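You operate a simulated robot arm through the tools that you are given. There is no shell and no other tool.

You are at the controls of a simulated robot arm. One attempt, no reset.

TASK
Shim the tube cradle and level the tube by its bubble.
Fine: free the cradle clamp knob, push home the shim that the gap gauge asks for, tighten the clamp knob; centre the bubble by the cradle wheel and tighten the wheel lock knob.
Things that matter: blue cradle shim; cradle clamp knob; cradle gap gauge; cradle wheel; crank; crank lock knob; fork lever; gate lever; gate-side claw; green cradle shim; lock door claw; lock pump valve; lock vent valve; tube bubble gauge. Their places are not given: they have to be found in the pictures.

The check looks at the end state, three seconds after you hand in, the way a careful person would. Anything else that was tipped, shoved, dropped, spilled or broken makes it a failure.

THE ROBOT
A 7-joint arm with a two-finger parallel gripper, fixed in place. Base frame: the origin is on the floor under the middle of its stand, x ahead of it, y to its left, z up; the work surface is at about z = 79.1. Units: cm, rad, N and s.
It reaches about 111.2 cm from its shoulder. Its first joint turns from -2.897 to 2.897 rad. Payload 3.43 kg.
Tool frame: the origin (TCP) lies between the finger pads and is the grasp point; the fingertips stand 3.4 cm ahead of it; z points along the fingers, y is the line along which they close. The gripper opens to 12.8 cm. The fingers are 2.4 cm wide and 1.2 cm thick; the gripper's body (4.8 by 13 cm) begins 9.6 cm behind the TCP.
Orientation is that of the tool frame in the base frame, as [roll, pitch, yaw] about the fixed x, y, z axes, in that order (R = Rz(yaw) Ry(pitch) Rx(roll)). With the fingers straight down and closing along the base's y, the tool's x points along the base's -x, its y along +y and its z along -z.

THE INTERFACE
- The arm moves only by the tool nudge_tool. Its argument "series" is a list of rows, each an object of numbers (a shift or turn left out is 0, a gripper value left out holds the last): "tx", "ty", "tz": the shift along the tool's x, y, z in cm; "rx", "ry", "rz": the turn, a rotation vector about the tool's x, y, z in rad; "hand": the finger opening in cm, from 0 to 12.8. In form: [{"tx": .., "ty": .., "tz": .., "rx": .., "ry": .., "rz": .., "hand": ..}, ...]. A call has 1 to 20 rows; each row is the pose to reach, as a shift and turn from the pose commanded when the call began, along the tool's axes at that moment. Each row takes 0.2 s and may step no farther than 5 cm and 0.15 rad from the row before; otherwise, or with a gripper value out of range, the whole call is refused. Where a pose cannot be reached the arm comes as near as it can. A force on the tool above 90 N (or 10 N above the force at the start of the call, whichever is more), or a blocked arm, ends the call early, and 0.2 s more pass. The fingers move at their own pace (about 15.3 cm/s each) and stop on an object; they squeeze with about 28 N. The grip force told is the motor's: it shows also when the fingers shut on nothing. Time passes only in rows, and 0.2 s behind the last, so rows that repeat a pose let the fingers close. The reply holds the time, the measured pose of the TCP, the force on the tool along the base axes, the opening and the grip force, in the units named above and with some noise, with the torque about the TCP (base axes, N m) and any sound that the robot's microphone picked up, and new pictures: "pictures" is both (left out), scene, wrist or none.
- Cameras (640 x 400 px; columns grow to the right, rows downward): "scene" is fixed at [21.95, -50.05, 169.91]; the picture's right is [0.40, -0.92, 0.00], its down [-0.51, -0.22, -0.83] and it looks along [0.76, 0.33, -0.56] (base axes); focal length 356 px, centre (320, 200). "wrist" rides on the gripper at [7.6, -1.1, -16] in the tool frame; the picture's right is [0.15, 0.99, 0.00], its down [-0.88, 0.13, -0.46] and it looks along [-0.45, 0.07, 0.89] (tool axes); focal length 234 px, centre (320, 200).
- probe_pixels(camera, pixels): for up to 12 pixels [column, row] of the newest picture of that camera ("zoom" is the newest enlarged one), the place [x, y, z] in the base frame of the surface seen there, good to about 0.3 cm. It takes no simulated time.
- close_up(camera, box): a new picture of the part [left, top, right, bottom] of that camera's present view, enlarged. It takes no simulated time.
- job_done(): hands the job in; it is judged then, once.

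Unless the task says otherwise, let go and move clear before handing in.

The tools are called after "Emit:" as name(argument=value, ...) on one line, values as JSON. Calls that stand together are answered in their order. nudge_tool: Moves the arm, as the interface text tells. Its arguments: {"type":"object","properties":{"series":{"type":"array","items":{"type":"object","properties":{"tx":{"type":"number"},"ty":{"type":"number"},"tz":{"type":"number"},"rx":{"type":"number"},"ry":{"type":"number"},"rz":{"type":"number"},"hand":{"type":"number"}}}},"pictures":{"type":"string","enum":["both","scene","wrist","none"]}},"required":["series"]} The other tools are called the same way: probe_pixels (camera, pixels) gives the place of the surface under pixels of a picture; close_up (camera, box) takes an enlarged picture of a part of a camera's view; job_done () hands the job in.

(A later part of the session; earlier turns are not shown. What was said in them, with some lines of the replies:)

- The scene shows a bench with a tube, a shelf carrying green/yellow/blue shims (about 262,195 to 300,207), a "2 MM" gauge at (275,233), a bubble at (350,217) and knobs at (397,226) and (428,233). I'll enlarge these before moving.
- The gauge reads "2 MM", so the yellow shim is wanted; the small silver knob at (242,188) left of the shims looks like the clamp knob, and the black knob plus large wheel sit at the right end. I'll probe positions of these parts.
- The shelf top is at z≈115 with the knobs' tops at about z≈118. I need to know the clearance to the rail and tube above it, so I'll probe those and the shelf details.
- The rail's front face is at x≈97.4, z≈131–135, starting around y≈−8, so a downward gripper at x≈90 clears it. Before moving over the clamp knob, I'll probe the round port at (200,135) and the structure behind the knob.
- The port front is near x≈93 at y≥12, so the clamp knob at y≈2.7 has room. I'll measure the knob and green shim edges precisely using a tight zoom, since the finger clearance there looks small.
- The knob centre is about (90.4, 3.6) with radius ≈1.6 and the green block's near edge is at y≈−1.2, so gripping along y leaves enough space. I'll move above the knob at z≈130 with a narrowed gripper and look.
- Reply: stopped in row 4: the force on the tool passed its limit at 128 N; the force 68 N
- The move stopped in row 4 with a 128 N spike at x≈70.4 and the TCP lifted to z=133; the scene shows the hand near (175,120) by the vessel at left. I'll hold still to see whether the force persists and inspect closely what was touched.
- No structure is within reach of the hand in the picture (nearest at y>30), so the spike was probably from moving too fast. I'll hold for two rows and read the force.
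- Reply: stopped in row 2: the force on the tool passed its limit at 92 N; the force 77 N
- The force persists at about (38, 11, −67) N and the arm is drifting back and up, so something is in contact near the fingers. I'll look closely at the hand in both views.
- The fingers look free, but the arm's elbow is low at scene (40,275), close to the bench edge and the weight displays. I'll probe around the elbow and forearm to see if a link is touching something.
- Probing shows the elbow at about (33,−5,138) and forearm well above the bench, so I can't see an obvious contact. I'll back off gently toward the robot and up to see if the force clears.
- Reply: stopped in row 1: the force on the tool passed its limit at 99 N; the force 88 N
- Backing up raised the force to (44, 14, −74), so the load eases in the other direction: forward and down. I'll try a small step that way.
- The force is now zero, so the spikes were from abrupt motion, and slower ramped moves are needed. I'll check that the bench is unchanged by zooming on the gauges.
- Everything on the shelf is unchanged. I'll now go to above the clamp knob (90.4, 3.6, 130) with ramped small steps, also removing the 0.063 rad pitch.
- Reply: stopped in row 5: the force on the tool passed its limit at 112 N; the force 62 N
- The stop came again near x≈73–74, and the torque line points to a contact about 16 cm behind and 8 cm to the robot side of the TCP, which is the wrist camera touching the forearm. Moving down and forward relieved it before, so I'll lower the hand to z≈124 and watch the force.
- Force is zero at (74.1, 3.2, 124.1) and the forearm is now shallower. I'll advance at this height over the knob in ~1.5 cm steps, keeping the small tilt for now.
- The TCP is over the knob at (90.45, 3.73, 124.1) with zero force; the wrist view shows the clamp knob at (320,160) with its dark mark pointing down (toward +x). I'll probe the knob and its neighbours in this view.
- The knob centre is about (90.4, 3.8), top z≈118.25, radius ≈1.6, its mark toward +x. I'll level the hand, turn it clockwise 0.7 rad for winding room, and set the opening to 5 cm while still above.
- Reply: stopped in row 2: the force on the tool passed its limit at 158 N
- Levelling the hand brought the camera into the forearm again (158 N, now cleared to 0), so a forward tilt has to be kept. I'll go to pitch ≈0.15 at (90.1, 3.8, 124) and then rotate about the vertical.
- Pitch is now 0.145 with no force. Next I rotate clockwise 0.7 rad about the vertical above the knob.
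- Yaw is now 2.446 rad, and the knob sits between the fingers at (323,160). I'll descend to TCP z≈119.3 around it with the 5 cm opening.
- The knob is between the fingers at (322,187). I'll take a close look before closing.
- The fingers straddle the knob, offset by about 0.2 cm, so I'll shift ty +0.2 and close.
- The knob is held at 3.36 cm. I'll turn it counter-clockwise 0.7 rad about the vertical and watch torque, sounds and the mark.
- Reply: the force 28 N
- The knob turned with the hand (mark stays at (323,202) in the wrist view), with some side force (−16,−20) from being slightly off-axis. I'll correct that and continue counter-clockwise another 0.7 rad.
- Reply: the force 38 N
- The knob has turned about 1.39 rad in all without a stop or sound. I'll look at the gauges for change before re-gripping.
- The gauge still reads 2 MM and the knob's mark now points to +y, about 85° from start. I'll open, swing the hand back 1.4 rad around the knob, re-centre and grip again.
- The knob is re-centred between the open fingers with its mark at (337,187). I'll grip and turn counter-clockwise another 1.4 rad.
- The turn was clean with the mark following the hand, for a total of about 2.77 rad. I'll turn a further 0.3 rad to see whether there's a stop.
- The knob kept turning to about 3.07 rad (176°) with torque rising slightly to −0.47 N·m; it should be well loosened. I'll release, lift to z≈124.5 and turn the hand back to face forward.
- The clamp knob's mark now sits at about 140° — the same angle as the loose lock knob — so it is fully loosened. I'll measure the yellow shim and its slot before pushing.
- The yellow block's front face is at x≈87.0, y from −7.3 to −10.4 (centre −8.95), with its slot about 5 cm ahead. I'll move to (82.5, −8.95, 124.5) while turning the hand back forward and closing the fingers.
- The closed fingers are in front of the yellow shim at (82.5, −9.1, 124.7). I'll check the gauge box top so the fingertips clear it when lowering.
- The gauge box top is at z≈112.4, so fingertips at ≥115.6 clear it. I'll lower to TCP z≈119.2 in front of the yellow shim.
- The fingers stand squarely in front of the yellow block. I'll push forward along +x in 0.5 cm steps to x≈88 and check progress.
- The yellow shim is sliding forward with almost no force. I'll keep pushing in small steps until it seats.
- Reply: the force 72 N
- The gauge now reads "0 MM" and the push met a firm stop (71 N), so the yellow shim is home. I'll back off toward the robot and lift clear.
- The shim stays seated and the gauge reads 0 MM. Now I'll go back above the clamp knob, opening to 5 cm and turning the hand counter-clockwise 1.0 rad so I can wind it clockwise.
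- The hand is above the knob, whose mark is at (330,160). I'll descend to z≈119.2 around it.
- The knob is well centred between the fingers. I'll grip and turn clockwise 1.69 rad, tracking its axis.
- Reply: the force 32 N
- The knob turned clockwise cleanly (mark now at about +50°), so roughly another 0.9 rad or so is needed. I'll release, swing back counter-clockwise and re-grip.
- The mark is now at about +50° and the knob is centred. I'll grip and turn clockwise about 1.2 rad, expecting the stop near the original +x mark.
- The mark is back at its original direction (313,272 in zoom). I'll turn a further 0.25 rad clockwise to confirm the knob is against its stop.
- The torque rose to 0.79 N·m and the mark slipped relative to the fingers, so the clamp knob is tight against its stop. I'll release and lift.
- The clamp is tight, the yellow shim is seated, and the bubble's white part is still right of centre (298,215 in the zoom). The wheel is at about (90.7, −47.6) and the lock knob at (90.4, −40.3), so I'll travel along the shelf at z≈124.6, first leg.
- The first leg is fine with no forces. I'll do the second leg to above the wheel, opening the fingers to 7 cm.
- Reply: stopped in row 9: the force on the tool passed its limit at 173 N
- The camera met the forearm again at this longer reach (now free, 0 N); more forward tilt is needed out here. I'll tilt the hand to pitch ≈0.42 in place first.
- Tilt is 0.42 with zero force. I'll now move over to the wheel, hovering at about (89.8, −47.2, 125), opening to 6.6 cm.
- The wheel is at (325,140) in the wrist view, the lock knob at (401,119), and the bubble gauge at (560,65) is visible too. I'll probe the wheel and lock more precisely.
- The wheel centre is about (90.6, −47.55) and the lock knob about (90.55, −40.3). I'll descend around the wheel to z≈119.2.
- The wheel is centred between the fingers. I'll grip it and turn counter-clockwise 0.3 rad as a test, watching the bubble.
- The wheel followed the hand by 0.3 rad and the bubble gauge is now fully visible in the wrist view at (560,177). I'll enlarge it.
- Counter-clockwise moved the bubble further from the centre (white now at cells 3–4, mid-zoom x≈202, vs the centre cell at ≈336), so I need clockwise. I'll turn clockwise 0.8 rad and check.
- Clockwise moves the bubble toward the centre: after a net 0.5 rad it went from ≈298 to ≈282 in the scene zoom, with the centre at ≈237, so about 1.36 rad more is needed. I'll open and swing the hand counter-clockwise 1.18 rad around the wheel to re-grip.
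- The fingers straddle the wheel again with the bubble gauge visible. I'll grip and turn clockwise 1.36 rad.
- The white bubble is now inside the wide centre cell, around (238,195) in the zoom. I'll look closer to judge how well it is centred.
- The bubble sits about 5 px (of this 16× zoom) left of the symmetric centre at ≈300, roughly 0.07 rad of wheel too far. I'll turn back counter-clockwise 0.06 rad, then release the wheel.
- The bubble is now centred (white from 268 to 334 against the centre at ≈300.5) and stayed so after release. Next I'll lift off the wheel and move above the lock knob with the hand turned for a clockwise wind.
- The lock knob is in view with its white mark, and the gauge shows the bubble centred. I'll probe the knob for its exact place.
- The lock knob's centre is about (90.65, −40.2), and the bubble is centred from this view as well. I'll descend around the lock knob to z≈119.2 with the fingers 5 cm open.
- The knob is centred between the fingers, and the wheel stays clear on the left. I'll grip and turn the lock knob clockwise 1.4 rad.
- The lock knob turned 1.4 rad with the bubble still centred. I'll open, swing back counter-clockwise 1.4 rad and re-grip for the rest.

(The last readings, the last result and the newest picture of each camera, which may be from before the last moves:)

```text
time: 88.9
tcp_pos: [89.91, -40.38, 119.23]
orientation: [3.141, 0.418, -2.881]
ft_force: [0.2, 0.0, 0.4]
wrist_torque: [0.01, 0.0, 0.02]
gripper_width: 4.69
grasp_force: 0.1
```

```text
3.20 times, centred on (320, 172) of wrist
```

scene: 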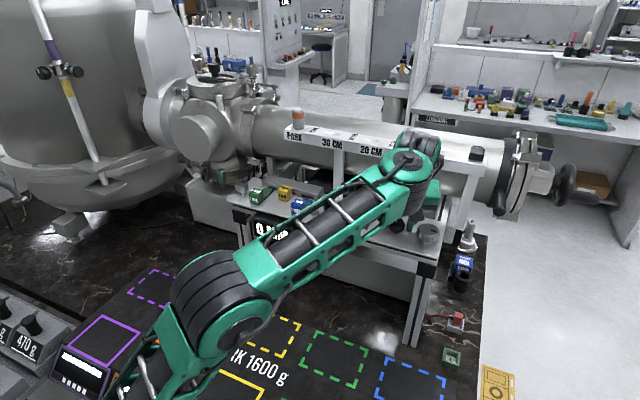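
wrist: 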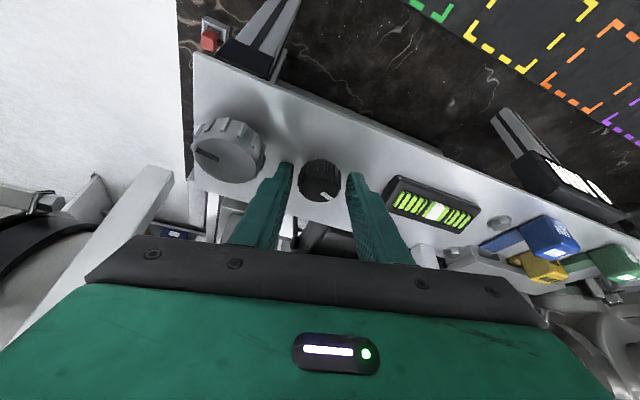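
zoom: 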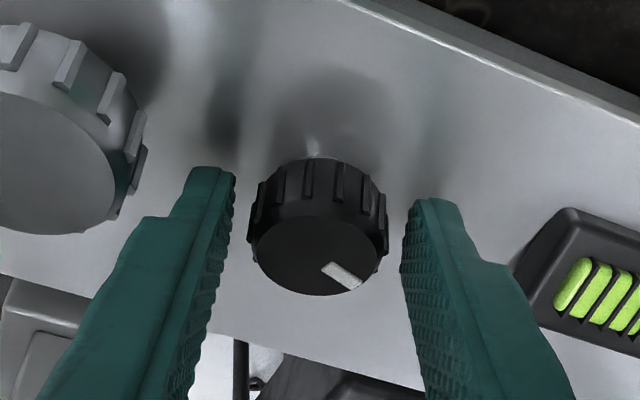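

The knob's mark has moved to about +60° and the fingers are centred on it. I'll grip and turn clockwise about 1.3 rad, expecting the stop near the end.

Emit:
nudge_tool(series=[{"hand": 4}, {"hand": 2}, {"hand": 0}, {"hand": 0}, {"tx": -0.008, "ty": 0.127, "tz": 0.003, "rx": 0.0528, "rz": 0.1188}, {"tx": -0.03, "ty": 0.252, "tz": 0.013, "rx": 0.1056, "rz": 0.2376}, {"tx": -0.067, "ty": 0.373, "tz": 0.03, "rx": 0.1583, "rz": 0.3564}, {"tx": -0.118, "ty": 0.487, "tz": 0.053, "rx": 0.2111, "rz": 0.4752}, {"tx": -0.183, "ty": 0.593, "tz": 0.081, "rx": 0.2639, "rz": 0.594}, {"tx": -0.259, "ty": 0.689, "tz": 0.115, "rx": 0.3167, "rz": 0.7128}, {"tx": -0.346, "ty": 0.774, "tz": 0.154, "rx": 0.3695, "rz": 0.8316}, {"tx": -0.442, "ty": 0.845, "tz": 0.197, "rx": 0.4222, "rz": 0.9505}, {"tx": -0.546, "ty": 0.902, "tz": 0.243, "rx": 0.475, "rz": 1.0693}, {"tx": -0.656, "ty": 0.944, "tz": 0.292, "rx": 0.5278, "rz": 1.1881}, {"tx": -0.656, "ty": 0.944, "tz": 0.292, "rx": 0.5278, "rz": 1.1881}])

Emit:
close_up(camera="scene", box=[330, 190, 450, 265])

Emit:
close_up(camera="wrist", box=[220, 110, 420, 235])

```text
time: 92.1
tcp_pos: [90.27, -39.4, 119.34]
orientation: [3.138, 0.416, 2.1]
ft_force: [-2.0, -7.9, 8.5]
wrist_torque: [-0.7, 0.03, 0.52]
gripper_width: 3.37
grasp_force: 44.4
```

scene: 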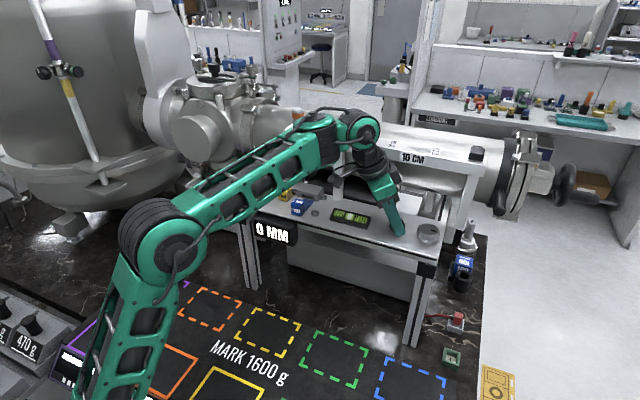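
wrist: 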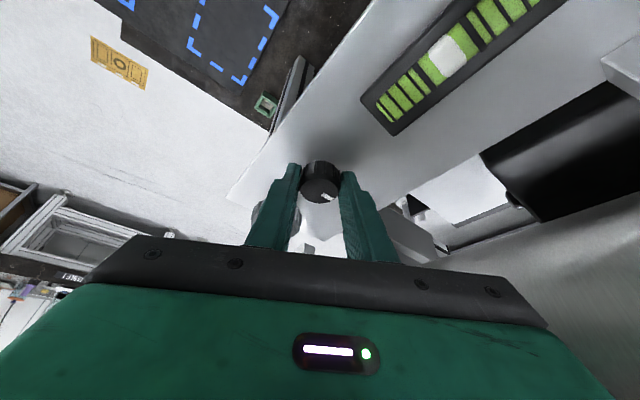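

```text
5.33 times, centred on (390, 228) of scene
```

zoom: 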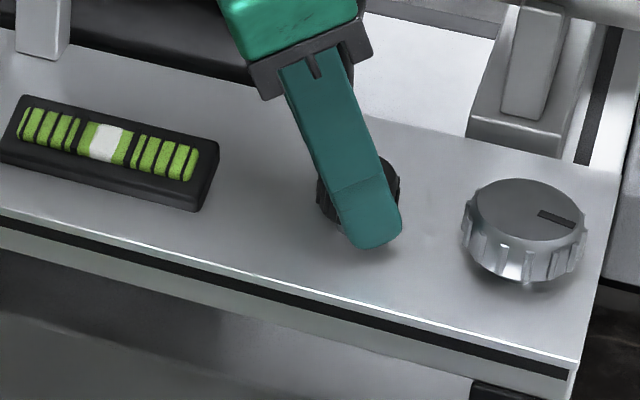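

```text
3.20 times, centred on (320, 172) of wrist
```

zoom: 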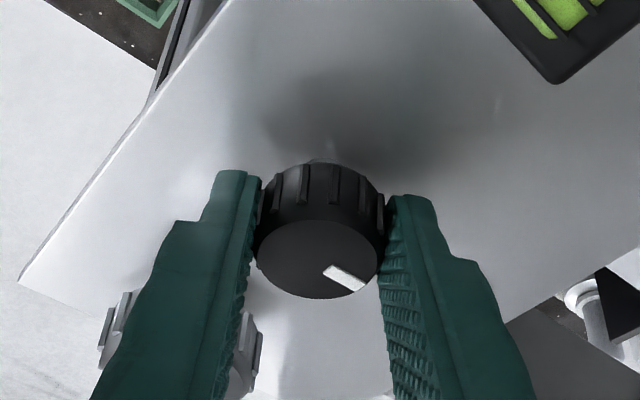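

The knob followed through 1.3 rad and torque has risen to 0.52 N·m. I'll turn a further 0.25 rad to confirm it is against its stop.

Emit:
nudge_tool(series=[{"rx": 0.0325, "rz": 0.0731, "ty": 0.078}, {"rx": 0.065, "rz": 0.146, "ty": 0.155, "tx": -0.01}, {"rx": 0.1015, "rz": 0.2285, "ty": 0.24, "tx": -0.028, "tz": 0.012}, {"rx": 0.1015, "rz": 0.2285, "ty": 0.24, "tx": -0.028, "tz": 0.012}])

Emit:
close_up(camera="wrist", box=[220, 110, 420, 235])

Emit:
close_up(camera="scene", box=[330, 203, 370, 228])

```text
time: 93.1
tcp_pos: [90.57, -39.18, 119.25]
orientation: [-3.141, 0.414, 1.848]
ft_force: [-9.6, -4.9, 0.7]
wrist_torque: [-0.9, 0.2, 0.01]
gripper_width: 3.34
grasp_force: 45.1
```

scene: 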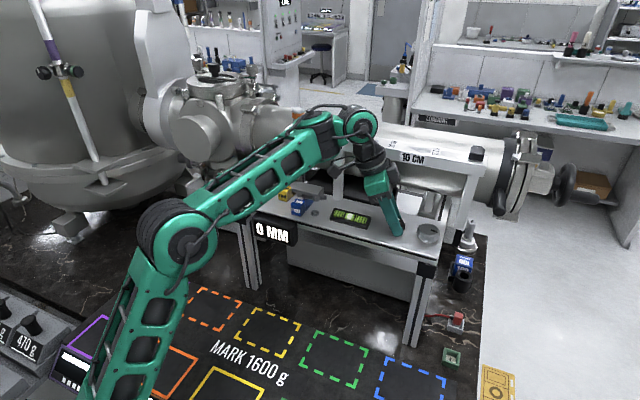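
wrist: 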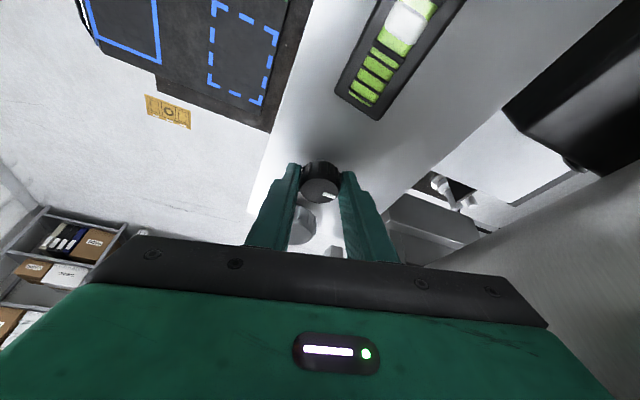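

```text
3.20 times, centred on (320, 172) of wrist
```

zoom: 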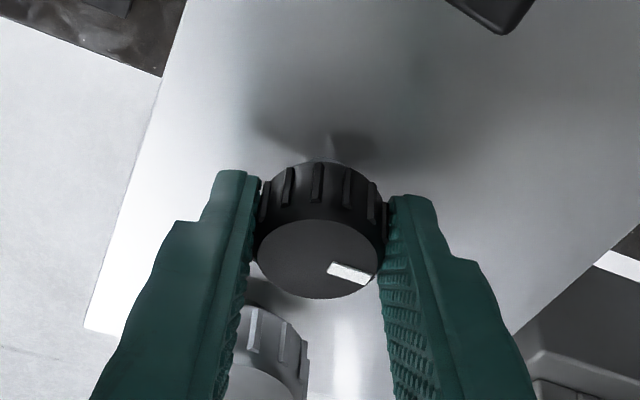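

```text
16.00 times, centred on (350, 216) of scene
```

zoom: 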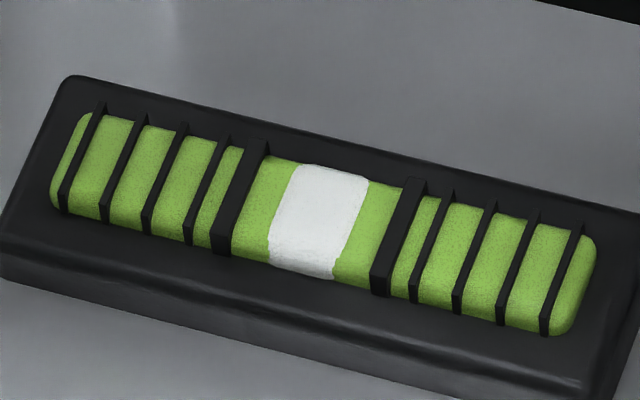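

The mark slipped slightly relative to the fingers (348,272), and the bubble is still centred. I'll release the knob, lift clear, and check its mark.

Emit:
nudge_tool(series=[{"hand": 5}, {"hand": 5}, {"tx": -0.4, "tz": -0.9}, {"tx": -1.0, "tz": -2.3}, {"tx": -1.7, "tz": -3.9}, {"tx": -2.2, "tz": -5.0}, {"tx": -2.41, "tz": -5.49}, {"tx": -2.41, "tz": -5.49}])

Emit:
close_up(camera="scene", box=[380, 205, 460, 255])

Emit:
close_up(camera="wrist", box=[240, 90, 400, 190])

```text
time: 94.9
tcp_pos: [90.69, -39.26, 125.41]
orientation: [3.138, 0.414, 1.85]
ft_force: [0.8, 0.2, -0.8]
wrist_torque: [0.02, -0.01, -0.01]
gripper_width: 4.97
grasp_force: 0.0
```

scene: 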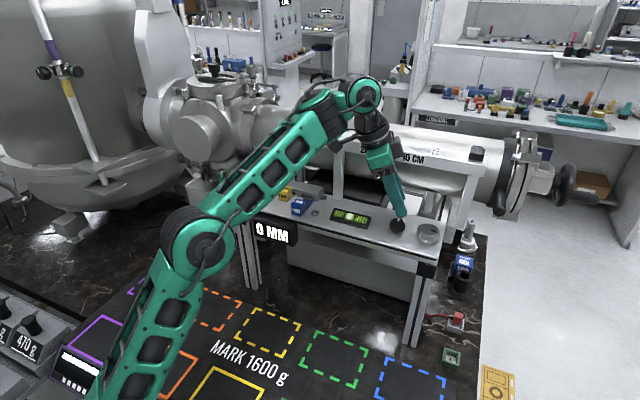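
wrist: 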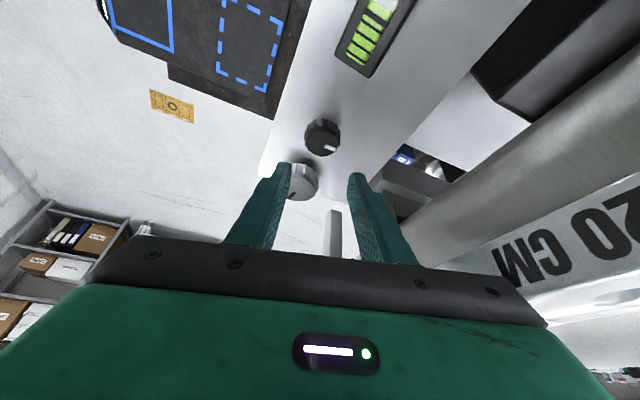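

```text
8.00 times, centred on (420, 230) of scene
```

zoom: 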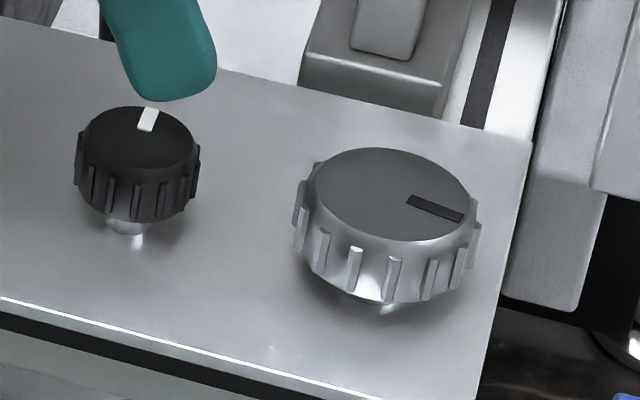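

```text
4.00 times, centred on (320, 140) of wrist
```

zoom: 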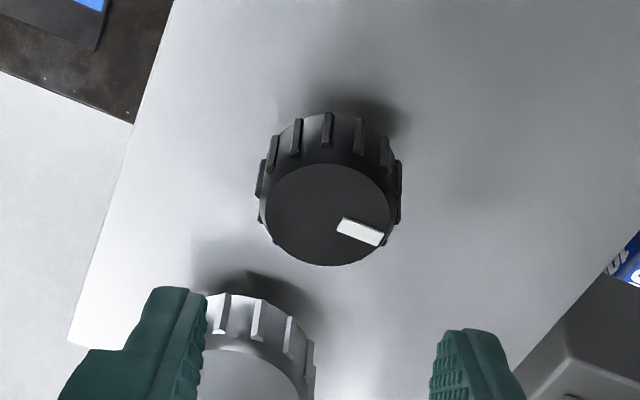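

The lock knob's mark now points to about +x (0°), matching the tight clamp knob's direction and a ~140° travel, so it is fully tightened. I'll retreat clear of the shelf and verify everything.

Emit:
nudge_tool(series=[{"tx": 0.17, "ty": -0.48, "tz": -0.16, "rx": -0.013, "rz": -0.029}, {"tx": 0.42, "ty": -1.2, "tz": -0.41, "rx": -0.032, "rz": -0.073}, {"tx": 0.85, "ty": -2.39, "tz": -0.81, "rx": -0.064, "rz": -0.146}, {"tx": 1.27, "ty": -3.59, "tz": -1.22, "rx": -0.097, "rz": -0.22}, {"tx": 1.7, "ty": -4.78, "tz": -1.62, "rx": -0.129, "rz": -0.293}, {"tx": 2.12, "ty": -5.98, "tz": -2.03, "rx": -0.161, "rz": -0.366}, {"tx": 2.54, "ty": -7.17, "tz": -2.43, "rx": -0.193, "rz": -0.439}, {"tx": 2.97, "ty": -8.37, "tz": -2.84, "rx": -0.225, "rz": -0.512}, {"tx": 3.39, "ty": -9.56, "tz": -3.24, "rx": -0.258, "rz": -0.586}, {"tx": 3.82, "ty": -10.76, "tz": -3.65, "rx": -0.29, "rz": -0.659}, {"tx": 4.07, "ty": -11.47, "tz": -3.89, "rx": -0.309, "rz": -0.703}, {"tx": 4.24, "ty": -11.95, "tz": -4.05, "rx": -0.322, "rz": -0.732}, {"tx": 4.24, "ty": -11.95, "tz": -4.05, "rx": -0.322, "rz": -0.732}])

Emit:
close_up(camera="scene", box=[220, 170, 460, 320])

Emit:
close_up(camera="scene", box=[320, 192, 400, 242])

```text
time: 97.7
tcp_pos: [77.64, -37.13, 127.11]
orientation: [-3.141, 0.419, 2.651]
ft_force: [0.2, 0.0, -0.3]
wrist_torque: [0.02, -0.02, 0.02]
gripper_width: 4.99
grasp_force: 0.2
```

scene: 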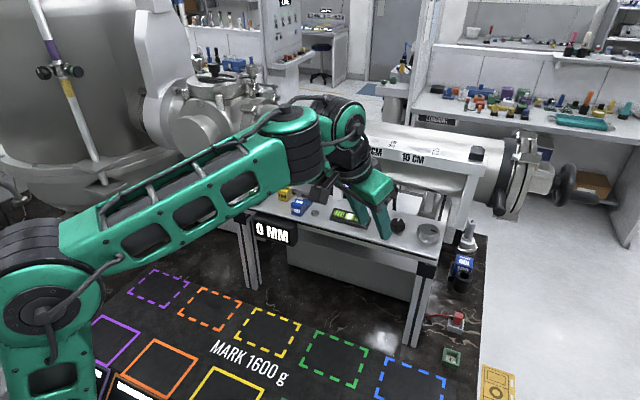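
wrist: 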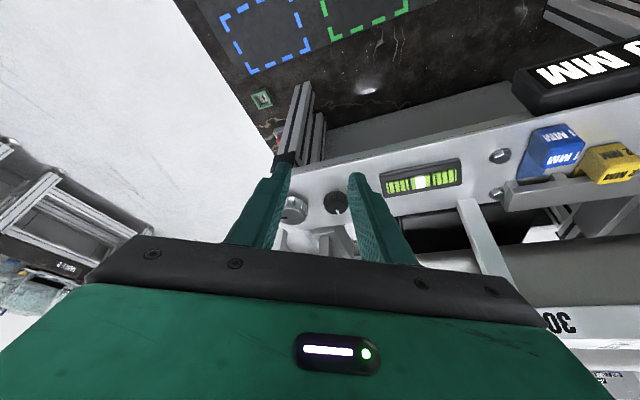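

```text
2.67 times, centred on (340, 245) of scene
```

zoom: 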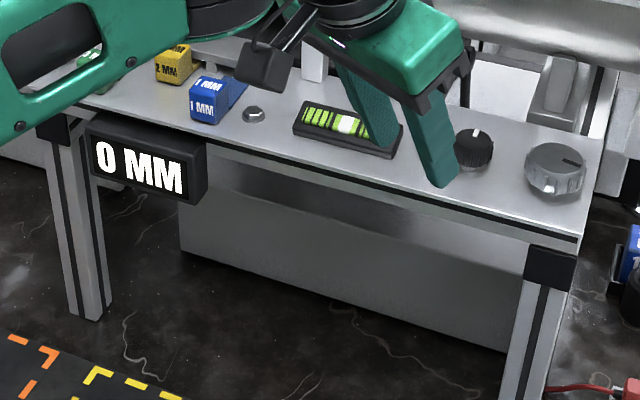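

```text
8.00 times, centred on (360, 217) of scene
```

zoom: 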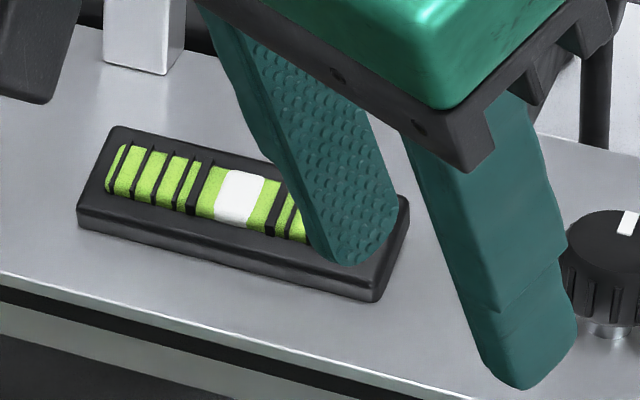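

The gauge reads 0 MM, the bubble is still centred (238,197 in zoom) and the hand is clear. I'll retract further toward the start pose for a full unobstructed view.

Emit:
nudge_tool(series=[{"tx": 0.39, "ty": 0.31, "tz": -0.19, "rx": -0.003, "rz": -0.006}, {"tx": 1.31, "ty": 1.04, "tz": -0.64, "rx": -0.009, "rz": -0.021}, {"tx": 2.63, "ty": 2.07, "tz": -1.28, "rx": -0.018, "rz": -0.041}, {"tx": 4.2, "ty": 3.31, "tz": -2.05, "rx": -0.029, "rz": -0.066}, {"tx": 5.78, "ty": 4.55, "tz": -2.81, "rx": -0.04, "rz": -0.09}, {"tx": 7.35, "ty": 5.8, "tz": -3.58, "rx": -0.051, "rz": -0.115}, {"tx": 8.93, "ty": 7.04, "tz": -4.35, "rx": -0.062, "rz": -0.14}, {"tx": 10.5, "ty": 8.28, "tz": -5.12, "rx": -0.073, "rz": -0.164}, {"tx": 12.08, "ty": 9.52, "tz": -5.88, "rx": -0.084, "rz": -0.189}, {"tx": 13.65, "ty": 10.76, "tz": -6.65, "rx": -0.095, "rz": -0.214}, {"tx": 15.23, "ty": 12.01, "tz": -7.42, "rx": -0.106, "rz": -0.238}, {"tx": 16.8, "ty": 13.25, "tz": -8.19, "rx": -0.117, "rz": -0.263}, {"tx": 18.38, "ty": 14.49, "tz": -8.95, "rx": -0.128, "rz": -0.288}, {"tx": 19.95, "ty": 15.73, "tz": -9.72, "rx": -0.139, "rz": -0.312}, {"tx": 21.53, "ty": 16.97, "tz": -10.49, "rx": -0.15, "rz": -0.337}, {"tx": 23.1, "ty": 18.22, "tz": -11.26, "rx": -0.161, "rz": -0.362}, {"tx": 24.41, "ty": 19.25, "tz": -11.89, "rx": -0.17, "rz": -0.382}, {"tx": 25.46, "ty": 20.08, "tz": -12.41, "rx": -0.178, "rz": -0.399}, {"tx": 26.25, "ty": 20.7, "tz": -12.79, "rx": -0.183, "rz": -0.411}, {"tx": 26.25, "ty": 20.7, "tz": -12.79, "rx": -0.183, "rz": -0.411}])

Emit:
close_up(camera="scene", box=[220, 170, 380, 270])

Emit:
close_up(camera="scene", box=[320, 180, 480, 280])

Emit:
close_up(camera="scene", box=[230, 174, 294, 214])

```text
time: 101.9
tcp_pos: [61.51, -5.26, 128.24]
orientation: [3.14, 0.417, 3.103]
ft_force: [0.0, 0.6, -0.5]
wrist_torque: [0.01, 0.03, 0.03]
gripper_width: 5.0
grasp_force: 0.1
```

scene: 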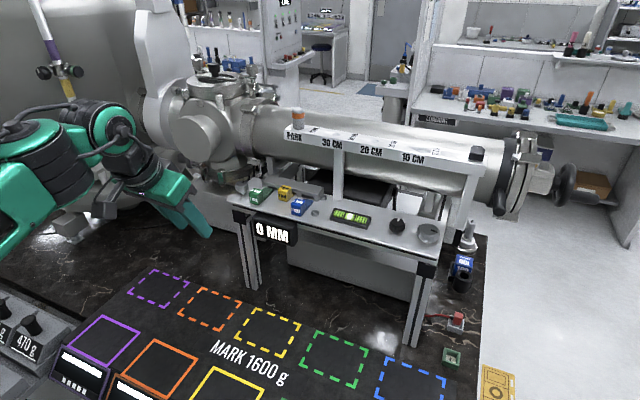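
wrist: 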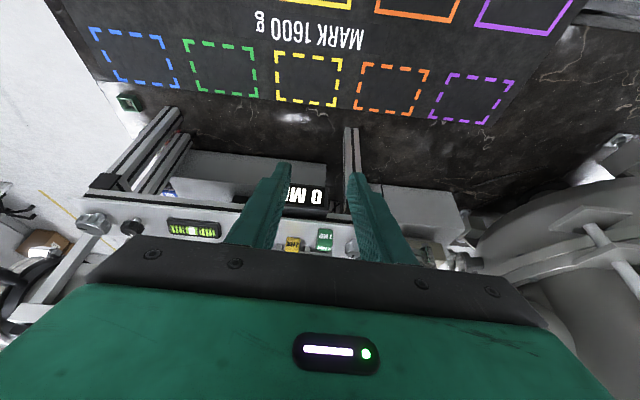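

```text
4.00 times, centred on (300, 220) of scene
```

zoom: 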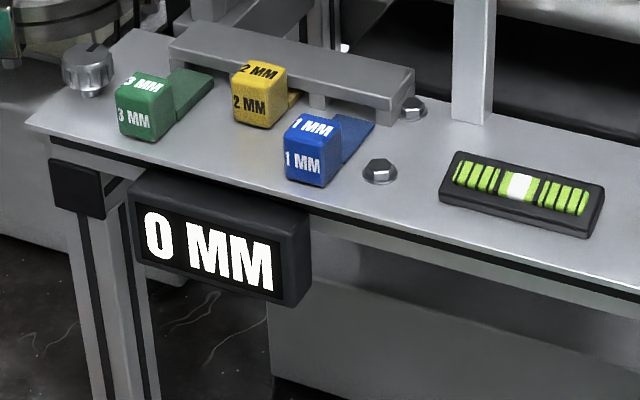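

```text
4.00 times, centred on (400, 230) of scene
```

zoom: 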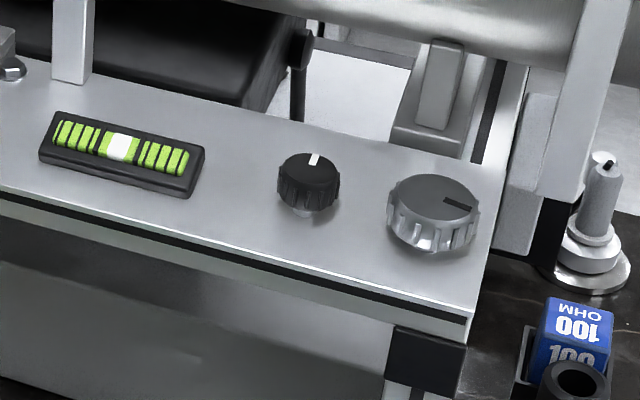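

```text
10.00 times, centred on (262, 194) of scene
```

zoom: 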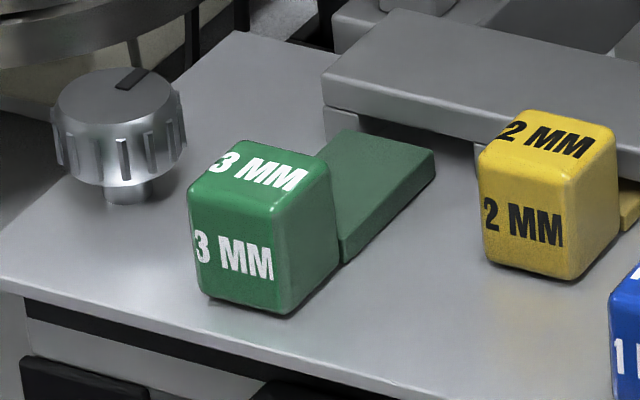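

The full view shows the yellow 2 MM shim seated, the gauge at "0 MM", the clamp mark back at its tight position, the bubble centred and the lock knob's mark at tight. The other shims and knobs are undisturbed and the arm is clear, so I'm handing in.

Emit:
job_done()

```text
The job is handed in.
```

The tube cradle is shimmed and the tube is level, and the job is handed in. I don't have the check's result yet.

- **Shim:** the gauge asked for 2 MM. I freed the clamp knob and pushed the yellow 2 MM shim in until it met a firm stop at about 71 N. The gauge now reads 0 MM.
- **Clamp knob:** it is turned back to its tight stop, with its mark where it was at the start.
- **Bubble:** I turned the cradle wheel clockwise by about 1.8 rad in all. The bubble sits in the middle of the wide centre cell and stayed there after I let go.
- **Wheel lock knob:** it is turned clockwise until it slipped in the fingers. Its mark points the same way as on the tight clamp knob. I judged it tight from that and did not test it against the wheel.

Early on, several moves stopped on force spikes of up to 173 N. From the torque readings, I put this down to the wrist camera touching the arm's own forearm, and tilting the hand forward avoided it. The final pictures show the other shims and the bench undisturbed. The gripper is open and the hand is clear of the shelf.
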